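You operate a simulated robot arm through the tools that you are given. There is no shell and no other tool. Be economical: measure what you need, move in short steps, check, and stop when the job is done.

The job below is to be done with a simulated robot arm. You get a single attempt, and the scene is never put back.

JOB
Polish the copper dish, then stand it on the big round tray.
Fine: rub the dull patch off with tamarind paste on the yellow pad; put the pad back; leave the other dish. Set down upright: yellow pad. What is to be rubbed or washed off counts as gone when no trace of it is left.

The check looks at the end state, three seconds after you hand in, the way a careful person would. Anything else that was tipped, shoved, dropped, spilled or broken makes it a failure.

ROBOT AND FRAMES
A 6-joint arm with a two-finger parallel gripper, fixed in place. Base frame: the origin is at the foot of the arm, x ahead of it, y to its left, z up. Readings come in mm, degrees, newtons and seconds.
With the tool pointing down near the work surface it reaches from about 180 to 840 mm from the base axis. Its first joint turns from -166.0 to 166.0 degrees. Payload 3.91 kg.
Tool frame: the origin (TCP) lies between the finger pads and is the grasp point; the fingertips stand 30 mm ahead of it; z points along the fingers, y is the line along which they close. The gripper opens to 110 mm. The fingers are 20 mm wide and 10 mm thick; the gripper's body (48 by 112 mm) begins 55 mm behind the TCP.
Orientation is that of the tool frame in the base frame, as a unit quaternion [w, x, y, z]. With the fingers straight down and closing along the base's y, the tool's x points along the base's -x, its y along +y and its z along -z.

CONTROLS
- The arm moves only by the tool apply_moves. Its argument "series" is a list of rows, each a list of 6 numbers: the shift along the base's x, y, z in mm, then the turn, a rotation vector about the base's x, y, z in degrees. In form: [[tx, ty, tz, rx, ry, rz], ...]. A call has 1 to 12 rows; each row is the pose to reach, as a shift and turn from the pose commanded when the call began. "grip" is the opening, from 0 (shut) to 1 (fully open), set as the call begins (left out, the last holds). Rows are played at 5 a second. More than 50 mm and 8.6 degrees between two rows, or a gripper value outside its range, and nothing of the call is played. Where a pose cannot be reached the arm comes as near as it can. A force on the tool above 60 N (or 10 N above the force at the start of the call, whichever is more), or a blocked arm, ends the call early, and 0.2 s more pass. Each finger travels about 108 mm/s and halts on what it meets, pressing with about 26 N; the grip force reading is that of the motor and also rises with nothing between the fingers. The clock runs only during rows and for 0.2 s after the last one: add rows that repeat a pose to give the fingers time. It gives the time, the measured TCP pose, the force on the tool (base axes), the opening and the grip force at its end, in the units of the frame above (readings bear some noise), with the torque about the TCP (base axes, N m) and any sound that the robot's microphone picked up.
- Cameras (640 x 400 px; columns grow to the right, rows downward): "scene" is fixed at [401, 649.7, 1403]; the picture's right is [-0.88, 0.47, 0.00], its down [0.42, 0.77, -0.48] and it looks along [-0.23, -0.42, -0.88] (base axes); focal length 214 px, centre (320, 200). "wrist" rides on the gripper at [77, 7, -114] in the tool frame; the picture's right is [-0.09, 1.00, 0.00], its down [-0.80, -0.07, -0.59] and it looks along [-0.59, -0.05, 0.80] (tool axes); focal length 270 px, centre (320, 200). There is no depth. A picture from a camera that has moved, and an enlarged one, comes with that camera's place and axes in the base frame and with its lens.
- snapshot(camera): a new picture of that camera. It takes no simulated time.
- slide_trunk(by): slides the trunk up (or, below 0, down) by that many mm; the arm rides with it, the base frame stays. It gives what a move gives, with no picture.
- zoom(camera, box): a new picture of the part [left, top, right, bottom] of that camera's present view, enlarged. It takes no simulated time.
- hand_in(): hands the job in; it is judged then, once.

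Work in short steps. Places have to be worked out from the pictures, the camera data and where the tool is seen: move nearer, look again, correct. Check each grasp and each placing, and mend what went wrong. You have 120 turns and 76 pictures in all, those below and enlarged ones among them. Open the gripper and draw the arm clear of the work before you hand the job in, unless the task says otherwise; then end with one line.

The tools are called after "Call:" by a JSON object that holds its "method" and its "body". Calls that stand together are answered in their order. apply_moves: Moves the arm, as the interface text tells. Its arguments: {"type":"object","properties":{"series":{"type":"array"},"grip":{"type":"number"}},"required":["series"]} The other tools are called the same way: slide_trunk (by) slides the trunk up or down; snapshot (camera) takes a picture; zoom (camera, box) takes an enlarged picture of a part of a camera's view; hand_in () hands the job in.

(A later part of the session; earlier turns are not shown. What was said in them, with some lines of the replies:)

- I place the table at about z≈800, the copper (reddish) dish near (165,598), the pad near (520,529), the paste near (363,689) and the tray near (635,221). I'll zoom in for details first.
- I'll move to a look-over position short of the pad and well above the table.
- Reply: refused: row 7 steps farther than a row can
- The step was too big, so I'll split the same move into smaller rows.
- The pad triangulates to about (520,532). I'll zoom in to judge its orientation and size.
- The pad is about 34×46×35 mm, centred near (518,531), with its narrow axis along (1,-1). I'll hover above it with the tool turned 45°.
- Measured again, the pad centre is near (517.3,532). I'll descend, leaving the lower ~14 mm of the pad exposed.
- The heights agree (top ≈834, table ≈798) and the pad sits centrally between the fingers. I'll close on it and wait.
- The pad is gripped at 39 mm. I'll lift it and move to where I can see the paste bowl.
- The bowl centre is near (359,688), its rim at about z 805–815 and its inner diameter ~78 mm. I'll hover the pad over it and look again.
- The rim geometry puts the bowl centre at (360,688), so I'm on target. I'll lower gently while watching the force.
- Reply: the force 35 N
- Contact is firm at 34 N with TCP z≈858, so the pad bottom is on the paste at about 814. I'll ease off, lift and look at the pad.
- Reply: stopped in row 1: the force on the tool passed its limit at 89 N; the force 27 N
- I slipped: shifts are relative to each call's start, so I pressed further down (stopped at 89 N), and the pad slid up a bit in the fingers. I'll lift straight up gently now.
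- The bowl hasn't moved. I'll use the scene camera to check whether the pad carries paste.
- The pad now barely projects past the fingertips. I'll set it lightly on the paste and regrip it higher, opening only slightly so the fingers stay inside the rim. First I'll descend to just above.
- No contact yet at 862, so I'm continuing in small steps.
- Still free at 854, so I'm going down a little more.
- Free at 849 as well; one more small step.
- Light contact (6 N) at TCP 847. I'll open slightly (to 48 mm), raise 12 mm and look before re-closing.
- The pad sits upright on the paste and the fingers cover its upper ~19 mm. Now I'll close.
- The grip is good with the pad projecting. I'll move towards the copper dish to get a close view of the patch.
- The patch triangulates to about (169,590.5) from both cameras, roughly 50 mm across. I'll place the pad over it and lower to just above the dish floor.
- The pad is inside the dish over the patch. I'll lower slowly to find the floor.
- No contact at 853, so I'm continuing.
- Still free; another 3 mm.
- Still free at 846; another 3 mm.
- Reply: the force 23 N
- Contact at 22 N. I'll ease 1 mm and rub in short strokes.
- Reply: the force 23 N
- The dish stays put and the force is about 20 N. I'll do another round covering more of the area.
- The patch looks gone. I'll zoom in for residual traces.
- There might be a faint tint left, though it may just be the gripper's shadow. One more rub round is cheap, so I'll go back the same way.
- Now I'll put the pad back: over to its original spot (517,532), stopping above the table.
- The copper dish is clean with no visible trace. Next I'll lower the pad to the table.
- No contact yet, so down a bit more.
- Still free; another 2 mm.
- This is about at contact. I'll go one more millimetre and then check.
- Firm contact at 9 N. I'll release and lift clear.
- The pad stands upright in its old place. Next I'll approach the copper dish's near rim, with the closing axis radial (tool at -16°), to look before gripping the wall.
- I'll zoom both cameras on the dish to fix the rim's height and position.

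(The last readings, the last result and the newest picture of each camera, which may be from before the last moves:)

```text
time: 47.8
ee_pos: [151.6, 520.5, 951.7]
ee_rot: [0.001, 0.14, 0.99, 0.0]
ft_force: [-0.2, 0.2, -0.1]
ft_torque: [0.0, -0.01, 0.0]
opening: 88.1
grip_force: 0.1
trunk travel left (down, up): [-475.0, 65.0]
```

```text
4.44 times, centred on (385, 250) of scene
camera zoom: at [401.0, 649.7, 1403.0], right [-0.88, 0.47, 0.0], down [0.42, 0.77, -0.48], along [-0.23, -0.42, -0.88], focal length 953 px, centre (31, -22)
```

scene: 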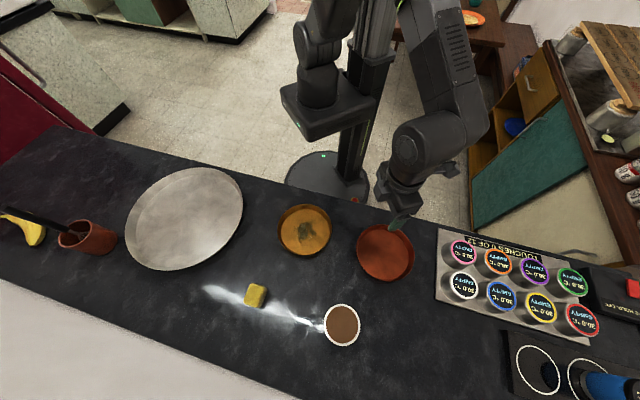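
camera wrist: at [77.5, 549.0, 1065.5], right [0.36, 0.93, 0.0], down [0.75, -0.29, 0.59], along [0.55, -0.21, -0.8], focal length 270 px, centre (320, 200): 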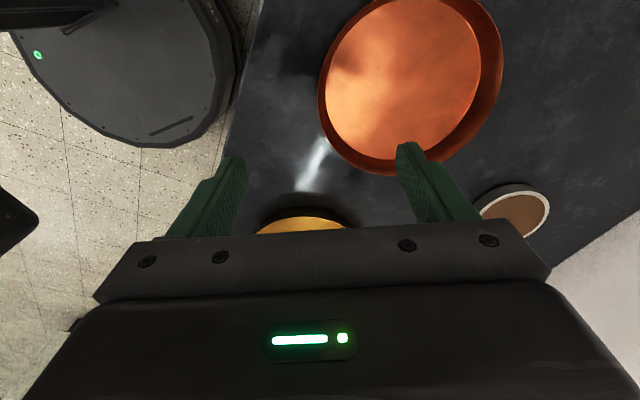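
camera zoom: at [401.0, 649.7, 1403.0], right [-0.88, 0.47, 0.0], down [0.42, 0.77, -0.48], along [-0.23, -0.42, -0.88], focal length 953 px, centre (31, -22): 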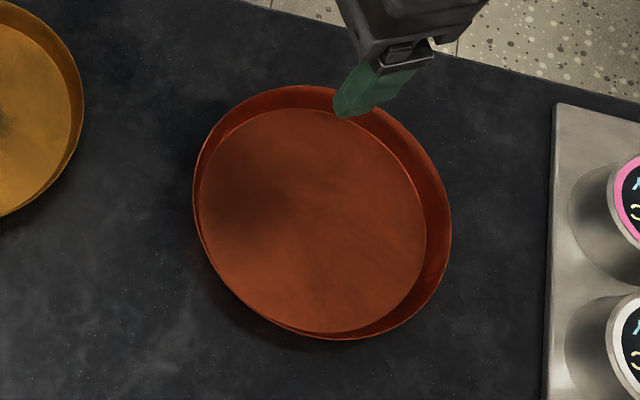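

The rim is ~157 mm across at z≈824 with walls flaring about 18°, and the dish centre is near (170.5,595.5). I'll tilt the tool 17° to match the near wall, narrow the fingers to 24 mm and stop just above.

Call:
{"method": "apply_moves", "body": {"series": [[-3, -5, -15, 5.4, -1.6, 0], [-5, -11, -30, 10.9, -3.1, 0], [-7.6, -16.5, -45, 16.3, -4.7, 0], [-7.6, -16.5, -65, 16.3, -4.7, 0], [-7.6, -16.5, -65, 16.3, -4.7, 0]], "grip": 0.22}}

Call:
{"method": "snapshot", "body": {"camera": "wrist"}}

Call:
{"method": "zoom", "body": {"camera": "scene", "box": [345, 180, 425, 280]}}

```text
time: 49.0
ee_pos: [142.5, 504.5, 887.9]
ee_rot: [0.02, 0.137, 0.979, 0.147]
ft_force: [0.5, 0.6, 0.9]
ft_torque: [-0.02, 0.01, -0.01]
opening: 24.3
grip_force: 0.0
trunk travel left (down, up): [-475.0, 65.0]
```

```text
38 pictures are left
camera wrist: at [60.6, 499.7, 997.3], right [0.35, 0.89, 0.29], down [0.7, -0.45, 0.55], along [0.62, 0.02, -0.78], focal length 270 px, centre (320, 200)
```

wrist: 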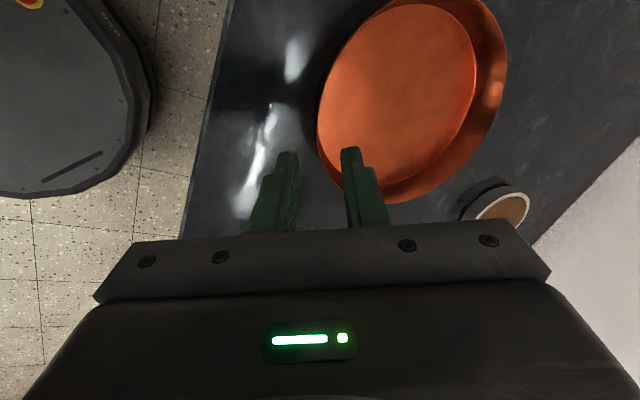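

```text
4.00 times, centred on (385, 230) of scene
camera zoom: at [401.0, 649.7, 1403.0], right [-0.88, 0.47, 0.0], down [0.42, 0.77, -0.48], along [-0.23, -0.42, -0.88], focal length 858 px, centre (60, 80)
```

zoom: 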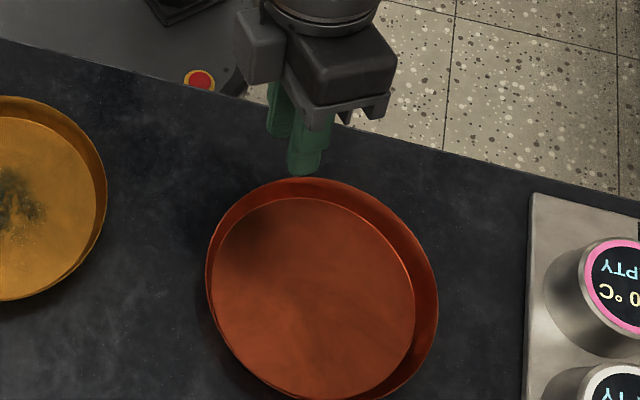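

The prediction matches the rim edge. I'll descend most of the way and check that the rim lies between the fingertips.

Call:
{"method": "apply_moves", "body": {"series": [[2, 4, -15, 0, 0, 0], [3, 7.5, -31, 0, 0, 0], [3, 7.5, -31, 0, 0, 0]]}}

Call:
{"method": "zoom", "body": {"camera": "wrist", "box": [230, 90, 430, 240]}}

Call:
{"method": "zoom", "body": {"camera": "scene", "box": [360, 200, 420, 250]}}

```text
time: 49.8
ee_pos: [145.3, 511.3, 856.2]
ee_rot: [0.021, 0.137, 0.979, 0.147]
ft_force: [-0.2, 0.4, -0.7]
ft_torque: [-0.01, 0.02, 0.0]
opening: 24.3
grip_force: 0.0
trunk travel left (down, up): [-475.0, 65.0]
```

```text
2.67 times, centred on (330, 165) of wrist
camera zoom: at [63.4, 507.6, 966.9], right [0.35, 0.89, 0.29], down [0.7, -0.45, 0.55], along [0.62, 0.02, -0.78], focal length 721 px, centre (293, 293)
```

zoom: 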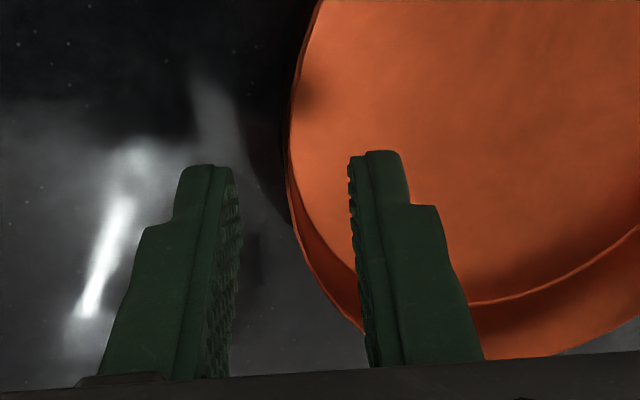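

```text
8.00 times, centred on (390, 225) of scene
camera zoom: at [401.0, 649.7, 1403.0], right [-0.88, 0.47, 0.0], down [0.42, 0.77, -0.48], along [-0.23, -0.42, -0.88], focal length 1716 px, centre (-240, 0)
```

zoom: 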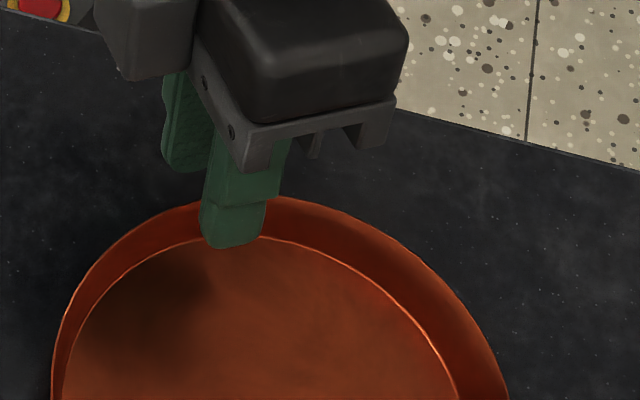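

The rim lies midway between the fingertips. I'll go down the last ~16 mm along the tool axis.

Call:
{"method": "apply_moves", "body": {"series": [[0.7, 2.3, -8, 0, 0, 0], [1.2, 4, -14, 0, 0, 0], [1.4, 4.5, -16, 0, 0, 0], [1.4, 4.5, -16, 0, 0, 0]]}}

Call:
{"method": "zoom", "body": {"camera": "wrist", "box": [230, 90, 430, 240]}}

```text
time: 50.8
ee_pos: [147.0, 515.6, 840.6]
ee_rot: [0.02, 0.137, 0.98, 0.146]
ft_force: [0.6, -0.5, 0.1]
ft_torque: [0.0, 0.02, -0.01]
opening: 24.2
grip_force: 0.1
trunk travel left (down, up): [-475.0, 65.0]
```

```text
2.67 times, centred on (330, 165) of wrist
camera zoom: at [65.1, 512.1, 950.9], right [0.35, 0.89, 0.29], down [0.7, -0.45, 0.55], along [0.62, 0.02, -0.78], focal length 721 px, centre (293, 293)
```

zoom: 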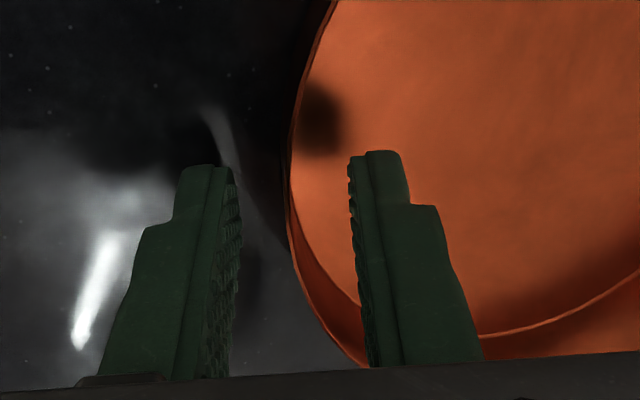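

No contact yet; I'll go 3 mm deeper for more overlap.

Call:
{"method": "apply_moves", "body": {"series": [[0.1, 0.4, -1.5, 0, 0, 0], [0.3, 0.9, -3, 0, 0, 0], [0.3, 0.9, -3, 0, 0, 0]]}}

```text
time: 51.6
ee_pos: [148.0, 517.8, 838.5]
ee_rot: [0.021, 0.136, 0.979, 0.147]
ft_force: [-0.1, -0.5, -0.6]
ft_torque: [0.04, -0.03, 0.02]
opening: 24.2
grip_force: 0.0
trunk travel left (down, up): [-475.0, 65.0]
```

Still clear. Closing on the wall now.

Call:
{"method": "apply_moves", "body": {"series": [[0, 0, 0, 0, 0, 0], [0, 0, 0, 0, 0, 0], [0, 0, 0, 0, 0, 0]], "grip": 0}}

Call:
{"method": "snapshot", "body": {"camera": "wrist"}}

Call:
{"method": "zoom", "body": {"camera": "scene", "box": [345, 190, 425, 290]}}

```text
time: 52.4
ee_pos: [148.2, 517.4, 838.0]
ee_rot: [0.021, 0.136, 0.98, 0.147]
ft_force: [-1.4, 0.5, 4.7]
ft_torque: [0.19, 0.35, 0.02]
opening: 2.9
grip_force: 25.9
trunk travel left (down, up): [-475.0, 65.0]
```

```text
33 pictures are left
camera wrist: at [64.9, 512.8, 948.5], right [0.35, 0.89, 0.29], down [0.7, -0.45, 0.55], along [0.62, 0.02, -0.78], focal length 270 px, centre (320, 200)
```

wrist: 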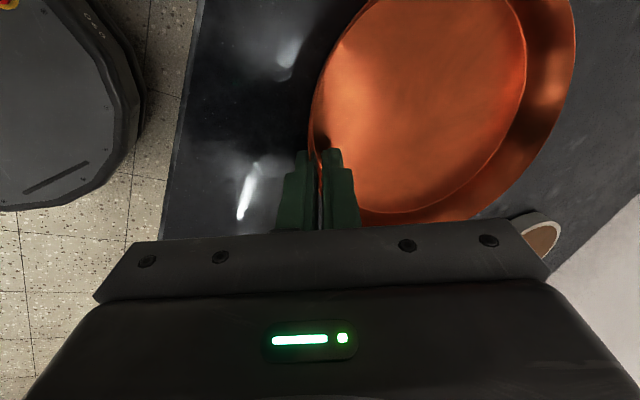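

```text
4.00 times, centred on (385, 240) of scene
camera zoom: at [401.0, 649.7, 1403.0], right [-0.88, 0.47, 0.0], down [0.42, 0.77, -0.48], along [-0.23, -0.42, -0.88], focal length 858 px, centre (60, 40)
```

zoom: 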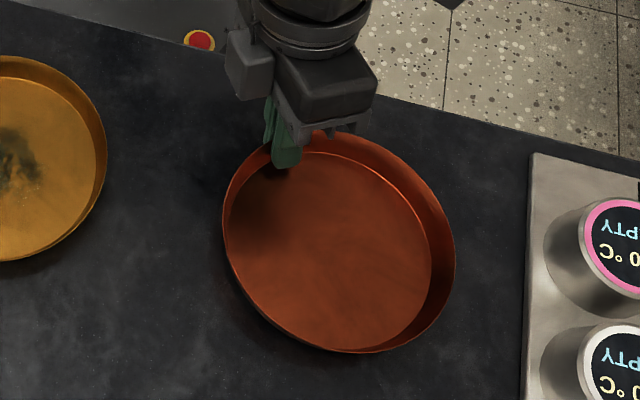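

The wall is gripped (2.9 mm). I'll test-lift 25 mm and look.

Call:
{"method": "apply_moves", "body": {"series": [[0, 0, 5, 0, 0, 0], [0, 0, 12, 0, 0, 0], [0, 0, 25, 0, 0, 0], [0, 0, 25, 0, 0, 0]]}}

Call:
{"method": "snapshot", "body": {"camera": "wrist"}}

Call:
{"method": "zoom", "body": {"camera": "scene", "box": [345, 190, 425, 290]}}

```text
time: 53.4
ee_pos: [147.3, 518.0, 862.7]
ee_rot: [0.021, 0.137, 0.98, 0.146]
ft_force: [0.1, -0.6, -1.6]
ft_torque: [-0.06, 0.01, -0.04]
opening: 2.8
grip_force: 26.1
trunk travel left (down, up): [-475.0, 65.0]
```

```text
31 pictures are left
camera wrist: at [65.1, 512.4, 973.4], right [0.35, 0.89, 0.29], down [0.7, -0.45, 0.55], along [0.62, 0.02, -0.78], focal length 270 px, centre (320, 200)
```

wrist: 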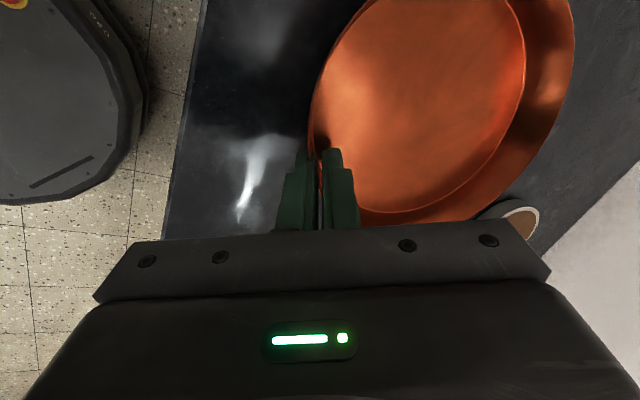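

```text
4.00 times, centred on (385, 240) of scene
camera zoom: at [401.0, 649.7, 1403.0], right [-0.88, 0.47, 0.0], down [0.42, 0.77, -0.48], along [-0.23, -0.42, -0.88], focal length 858 px, centre (60, 40)
```

zoom: 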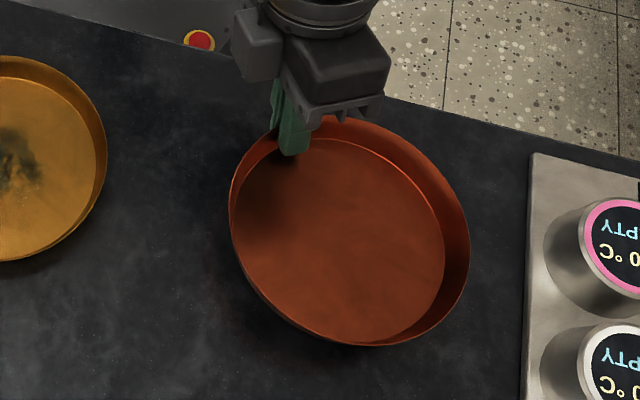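

The dish is held solidly and weighs only about 1.6 N. I'll lift it well clear.

Call:
{"method": "apply_moves", "body": {"series": [[0, 0, 35, 0, 0, 0], [0, 0, 75, 0, 0, 0], [0, 0, 100, 0, 0, 0], [0, 0, 100, 0, 0, 0]]}}

Call:
{"method": "apply_moves", "body": {"series": [[37, -29, 0, 0, 0, -4.8], [75, -58, 0, 0, 0, -9.6], [112, -87, 0, 0, 0, -14.4], [150, -116, 0, 0, 0, -19.3], [187, -145, 0, 0, 0, -24.1], [224, -173, 0, 0, 0, -28.9], [262, -202, 0, 0, 0, -33.7], [299, -231, 0, 0, 0, -38.5], [337, -260, 0, 0, 0, -43.4], [374, -289, 0, 0, 0, -48.2], [411, -318, 0, 0, 0, -53], [411, -318, 0, 0, 0, -53]]}}

Call:
{"method": "snapshot", "body": {"camera": "wrist"}}

Call:
{"method": "snapshot", "body": {"camera": "scene"}}

```text
time: 54.4
ee_pos: [148.4, 516.5, 963.5]
ee_rot: [0.021, 0.137, 0.979, 0.146]
ft_force: [0.3, -1.0, -1.5]
ft_torque: [-0.11, 0.0, -0.01]
opening: 2.7
grip_force: 26.3
trunk travel left (down, up): [-475.0, 65.0]
```

```text
time: 57.0
ee_pos: [560.1, 199.4, 963.3]
ee_rot: [0.084, 0.56, 0.815, 0.122]
ft_force: [0.2, 0.6, -1.5]
ft_torque: [-0.08, 0.11, -0.01]
opening: 2.6
grip_force: 26.1
trunk travel left (down, up): [-475.0, 65.0]
```

```text
29 pictures are left
camera wrist: at [505.2, 261.2, 1073.6], right [0.92, 0.26, 0.29], down [0.06, -0.83, 0.55], along [0.38, -0.49, -0.78], focal length 270 px, centre (320, 200)
```

wrist: 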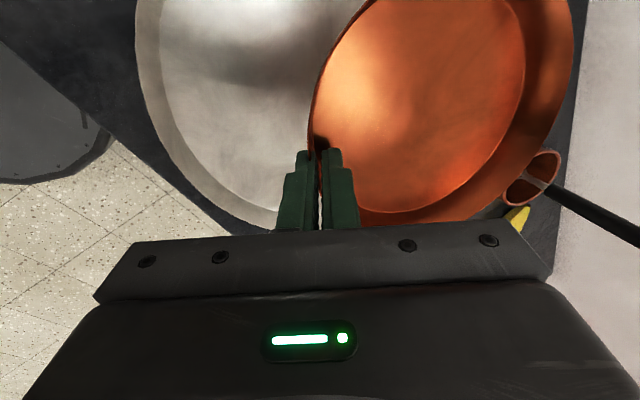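

```text
28 pictures are left
```

scene: 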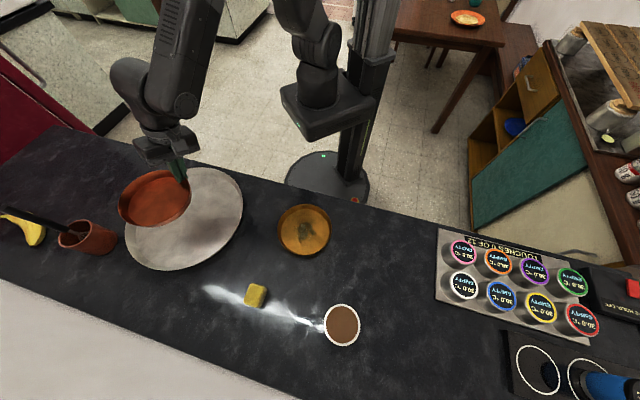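

The dish centre is over the tray, within ~12 mm. I'll shift slightly towards the tray's middle and lower partway.

Call:
{"method": "apply_moves", "body": {"series": [[-4, -10, -30, 0, 0, 0], [-4, -10, -65, 0, 0, 0], [-4, -10, -92, 0, 0, 0], [-4, -10, -92, 0, 0, 0]]}}

Call:
{"method": "zoom", "body": {"camera": "scene", "box": [90, 120, 270, 290]}}

Call:
{"method": "snapshot", "body": {"camera": "wrist"}}

```text
time: 58.0
ee_pos: [553.9, 189.6, 869.8]
ee_rot: [0.083, 0.56, 0.815, 0.123]
ft_force: [0.0, -0.2, -0.8]
ft_torque: [-0.03, 0.08, 0.01]
opening: 2.3
grip_force: 25.9
trunk travel left (down, up): [-475.0, 65.0]
```

```text
2.35 times, centred on (180, 205) of scene
camera zoom: at [401.0, 649.7, 1403.0], right [-0.88, 0.47, 0.0], down [0.42, 0.77, -0.48], along [-0.23, -0.42, -0.88], focal length 505 px, centre (649, 188)
```

zoom: 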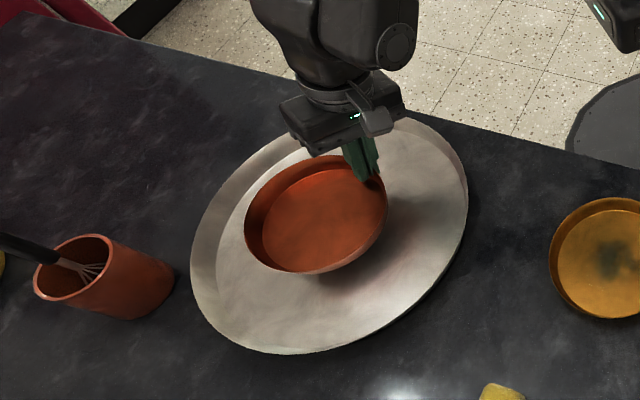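

```text
26 pictures are left
camera wrist: at [501.0, 251.5, 980.8], right [0.92, 0.26, 0.29], down [0.06, -0.83, 0.55], along [0.39, -0.49, -0.78], focal length 270 px, centre (320, 200)
```

wrist: 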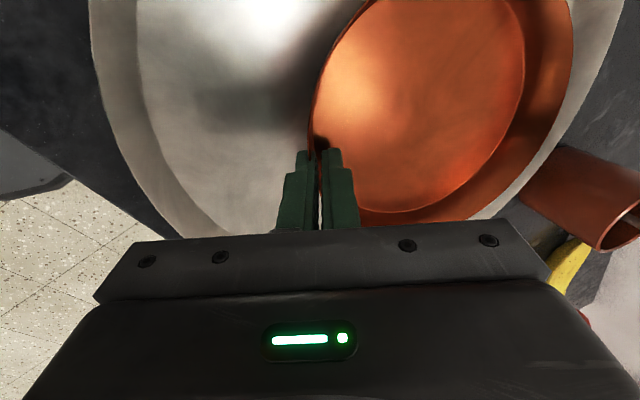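

The dish is well inside the tray. Lowering further, gently.

Call:
{"method": "apply_moves", "body": {"series": [[0, 0, -8, 0, 0, 0], [0, 0, -16, 0, 0, 0], [0, 0, -21, 0, 0, 0], [0, 0, -21, 0, 0, 0]]}}

```text
time: 59.0
ee_pos: [554.3, 187.8, 849.2]
ee_rot: [0.084, 0.56, 0.815, 0.122]
ft_force: [-0.7, 0.4, -1.2]
ft_torque: [-0.05, 0.1, 0.0]
opening: 2.5
grip_force: 26.1
trunk travel left (down, up): [-475.0, 65.0]
```

No contact yet; 4 mm more.

Call:
{"method": "apply_moves", "body": {"series": [[0, 0, -2, 0, 0, 0], [0, 0, -4, 0, 0, 0], [0, 0, -4, 0, 0, 0]]}}

```text
time: 59.8
ee_pos: [555.5, 188.6, 845.7]
ee_rot: [0.084, 0.56, 0.815, 0.121]
ft_force: [-0.3, -0.7, -0.9]
ft_torque: [-0.05, 0.07, 0.01]
opening: 2.6
grip_force: 26.1
trunk travel left (down, up): [-475.0, 65.0]
```

Still free; 3 mm more.

Call:
{"method": "apply_moves", "body": {"series": [[0, 0, -1.5, 0, 0, 0], [0, 0, -3, 0, 0, 0], [0, 0, -3, 0, 0, 0]]}}

```text
time: 60.6
ee_pos: [554.3, 188.7, 843.3]
ee_rot: [0.083, 0.559, 0.816, 0.122]
ft_force: [-0.6, -0.6, 2.5]
ft_torque: [0.16, 0.08, 0.01]
opening: 2.5
grip_force: 26.1
trunk travel left (down, up): [-475.0, 65.0]
```

First contact. I'll go 1.5 mm more to seat it, then check.

Call:
{"method": "apply_moves", "body": {"series": [[0, 0, -1, 0, 0, 0], [0, 0, -1.5, 0, 0, 0], [0, 0, -1.5, 0, 0, 0]]}}

Call:
{"method": "zoom", "body": {"camera": "scene", "box": [110, 140, 260, 280]}}

```text
time: 61.4
ee_pos: [554.6, 188.4, 842.1]
ee_rot: [0.085, 0.559, 0.816, 0.123]
ft_force: [0.2, -1.0, 12.1]
ft_torque: [0.56, 0.01, 0.0]
opening: 2.3
grip_force: 26.5
trunk travel left (down, up): [-475.0, 65.0]
```

```text
2.86 times, centred on (185, 210) of scene
camera zoom: at [401.0, 649.7, 1403.0], right [-0.88, 0.47, 0.0], down [0.42, 0.77, -0.48], along [-0.23, -0.42, -0.88], focal length 613 px, centre (706, 171)
```

zoom: 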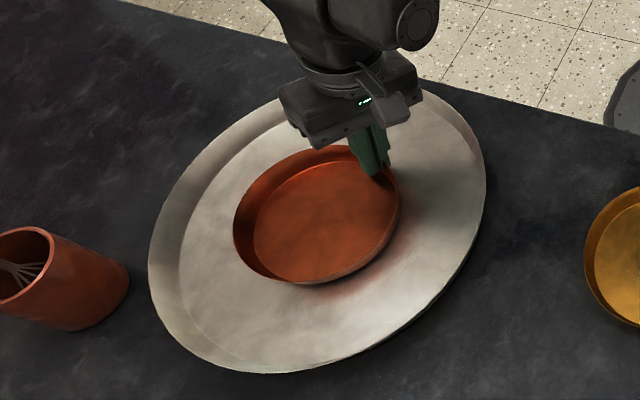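

Pressing about 12 N on one side, so the dish is tilted a little. I'll ease up 1 mm, then open modestly.

Call:
{"method": "apply_moves", "body": {"series": [[0, 0, 1, 0, 0, 0], [0, 0, 1, 0, 0, 0]]}}

Call:
{"method": "apply_moves", "body": {"series": [[0, 0, 0, 0, 0, 0], [0, 0, 0, 0, 0, 0], [0, 0, 0, 0, 0, 0]], "grip": 0.2}}

Call:
{"method": "zoom", "body": {"camera": "scene", "box": [110, 140, 260, 280]}}

Call:
{"method": "zoom", "body": {"camera": "wrist", "box": [200, 60, 440, 240]}}

```text
time: 62.0
ee_pos: [554.7, 189.1, 842.0]
ee_rot: [0.083, 0.559, 0.816, 0.122]
ft_force: [1.5, 1.4, 3.3]
ft_torque: [0.26, -0.03, -0.08]
opening: 2.6
grip_force: 26.7
trunk travel left (down, up): [-475.0, 65.0]
```

```text
time: 62.8
ee_pos: [553.6, 188.3, 842.2]
ee_rot: [0.083, 0.559, 0.816, 0.122]
ft_force: [-0.9, -0.5, -0.4]
ft_torque: [-0.01, 0.01, -0.02]
opening: 22.2
grip_force: 0.1
trunk travel left (down, up): [-475.0, 65.0]
```

```text
2.86 times, centred on (185, 210) of scene
camera zoom: at [401.0, 649.7, 1403.0], right [-0.88, 0.47, 0.0], down [0.42, 0.77, -0.48], along [-0.23, -0.42, -0.88], focal length 613 px, centre (706, 171)
```

zoom: 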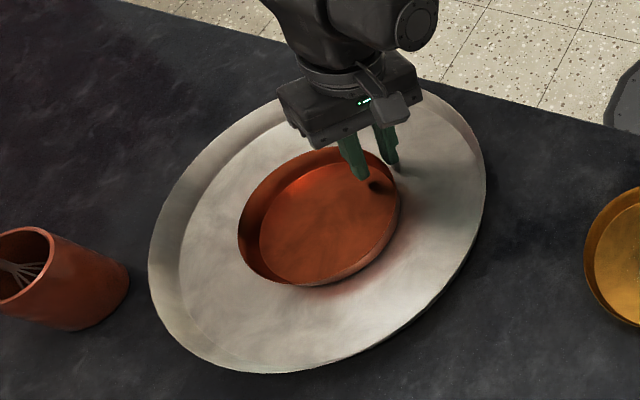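

```text
2.22 times, centred on (320, 150) of wrist
camera zoom: at [500.7, 251.2, 952.7], right [0.92, 0.26, 0.29], down [0.06, -0.83, 0.55], along [0.39, -0.49, -0.78], focal length 601 px, centre (320, 311)
```

zoom: 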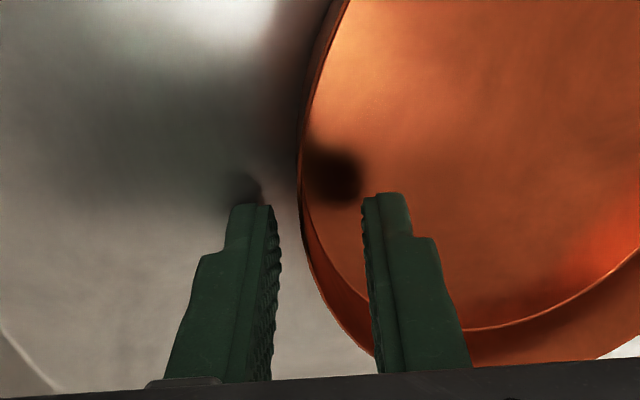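

The dish is released and resting inside the tray. I'll withdraw back along the tool axis and then up.

Call:
{"method": "apply_moves", "body": {"series": [[-3, -1, 10, 0, 0, 0], [-8, -3, 27, 0, 0, 0], [-14, -5, 48, 0, 0, 0], [-20, -8, 90, 0, 0, 0], [-30, -10, 135, 0, 0, 0], [-70, -10, 160, 0, 0, 0], [-115, -10, 175, 0, 0, 0], [-160, -10, 190, 0, 0, 0], [-160, -10, 190, 0, 0, 0]]}}

Call:
{"method": "zoom", "body": {"camera": "scene", "box": [110, 140, 260, 280]}}

Call:
{"method": "snapshot", "body": {"camera": "scene"}}

```text
time: 64.8
ee_pos: [394.6, 178.7, 1033.0]
ee_rot: [0.084, 0.56, 0.815, 0.12]
ft_force: [-0.7, -0.4, 0.6]
ft_torque: [-0.01, -0.03, -0.02]
opening: 21.9
grip_force: 0.1
trunk travel left (down, up): [-475.0, 65.0]
```

```text
2.86 times, centred on (185, 210) of scene
camera zoom: at [401.0, 649.7, 1403.0], right [-0.88, 0.47, 0.0], down [0.42, 0.77, -0.48], along [-0.23, -0.42, -0.88], focal length 613 px, centre (706, 171)
```

zoom: 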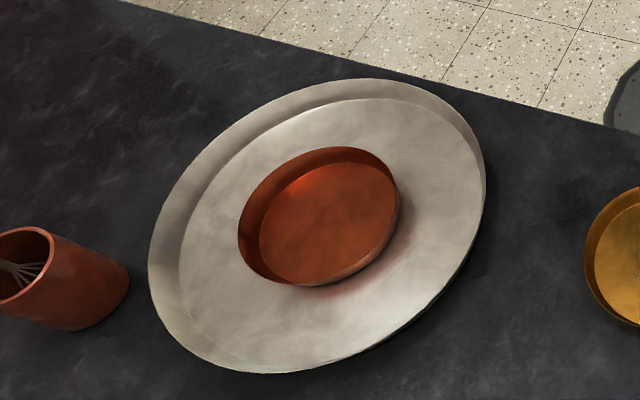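

```text
21 pictures are left
```

scene: 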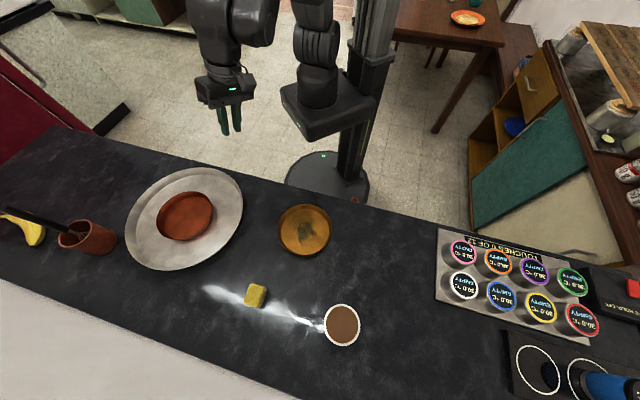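

The dish stands flat on the tray and the arm is clear. I'll take one last close look for traces, and check the pad.

Call:
{"method": "zoom", "body": {"camera": "scene", "box": [150, 182, 220, 247]}}

Call:
{"method": "zoom", "body": {"camera": "scene", "box": [225, 270, 285, 320]}}

```text
6.15 times, centred on (185, 214) of scene
camera zoom: at [401.0, 649.7, 1403.0], right [-0.88, 0.47, 0.0], down [0.42, 0.77, -0.48], along [-0.23, -0.42, -0.88], focal length 1320 px, centre (1151, 111)
```

zoom: 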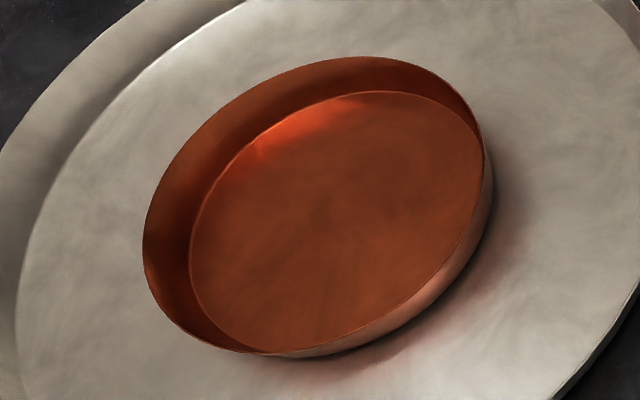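

```text
8.00 times, centred on (255, 295) of scene
camera zoom: at [401.0, 649.7, 1403.0], right [-0.88, 0.47, 0.0], down [0.42, 0.77, -0.48], along [-0.23, -0.42, -0.88], focal length 1716 px, centre (840, -560)
```

zoom: 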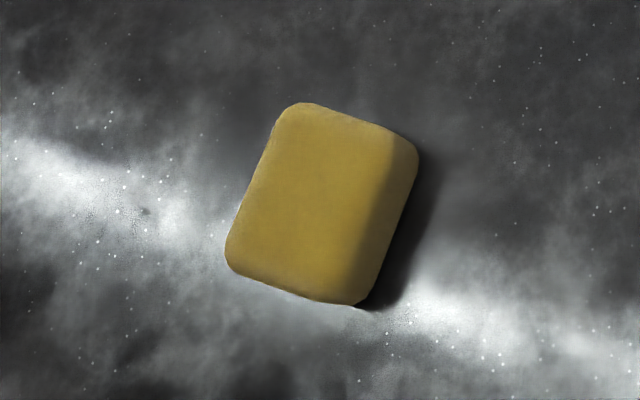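

The dish shows no trace of the patch, and the pad is back upright in its place. I'll open the gripper fully and hand in.

Call:
{"method": "apply_moves", "body": {"series": [[0, 0, 0, 0, 0, 0], [0, 0, 0, 0, 0, 0], [0, 0, 0, 0, 0, 0], [0, 0, 0, 0, 0, 0]], "grip": 1}}

Call:
{"method": "hand_in", "body": {}}

```text
time: 65.8
ee_pos: [394.1, 177.5, 1032.7]
ee_rot: [0.084, 0.56, 0.815, 0.122]
ft_force: [0.2, 0.6, 0.2]
ft_torque: [0.02, 0.01, 0.0]
opening: 109.9
grip_force: 0.1
trunk travel left (down, up): [-475.0, 65.0]
```

```text
The job is handed in.
```

The copper dish is polished with no visible trace of the dull patch and stands on the big round tray; the yellow pad is back upright in its place, and the other dish was left alone.
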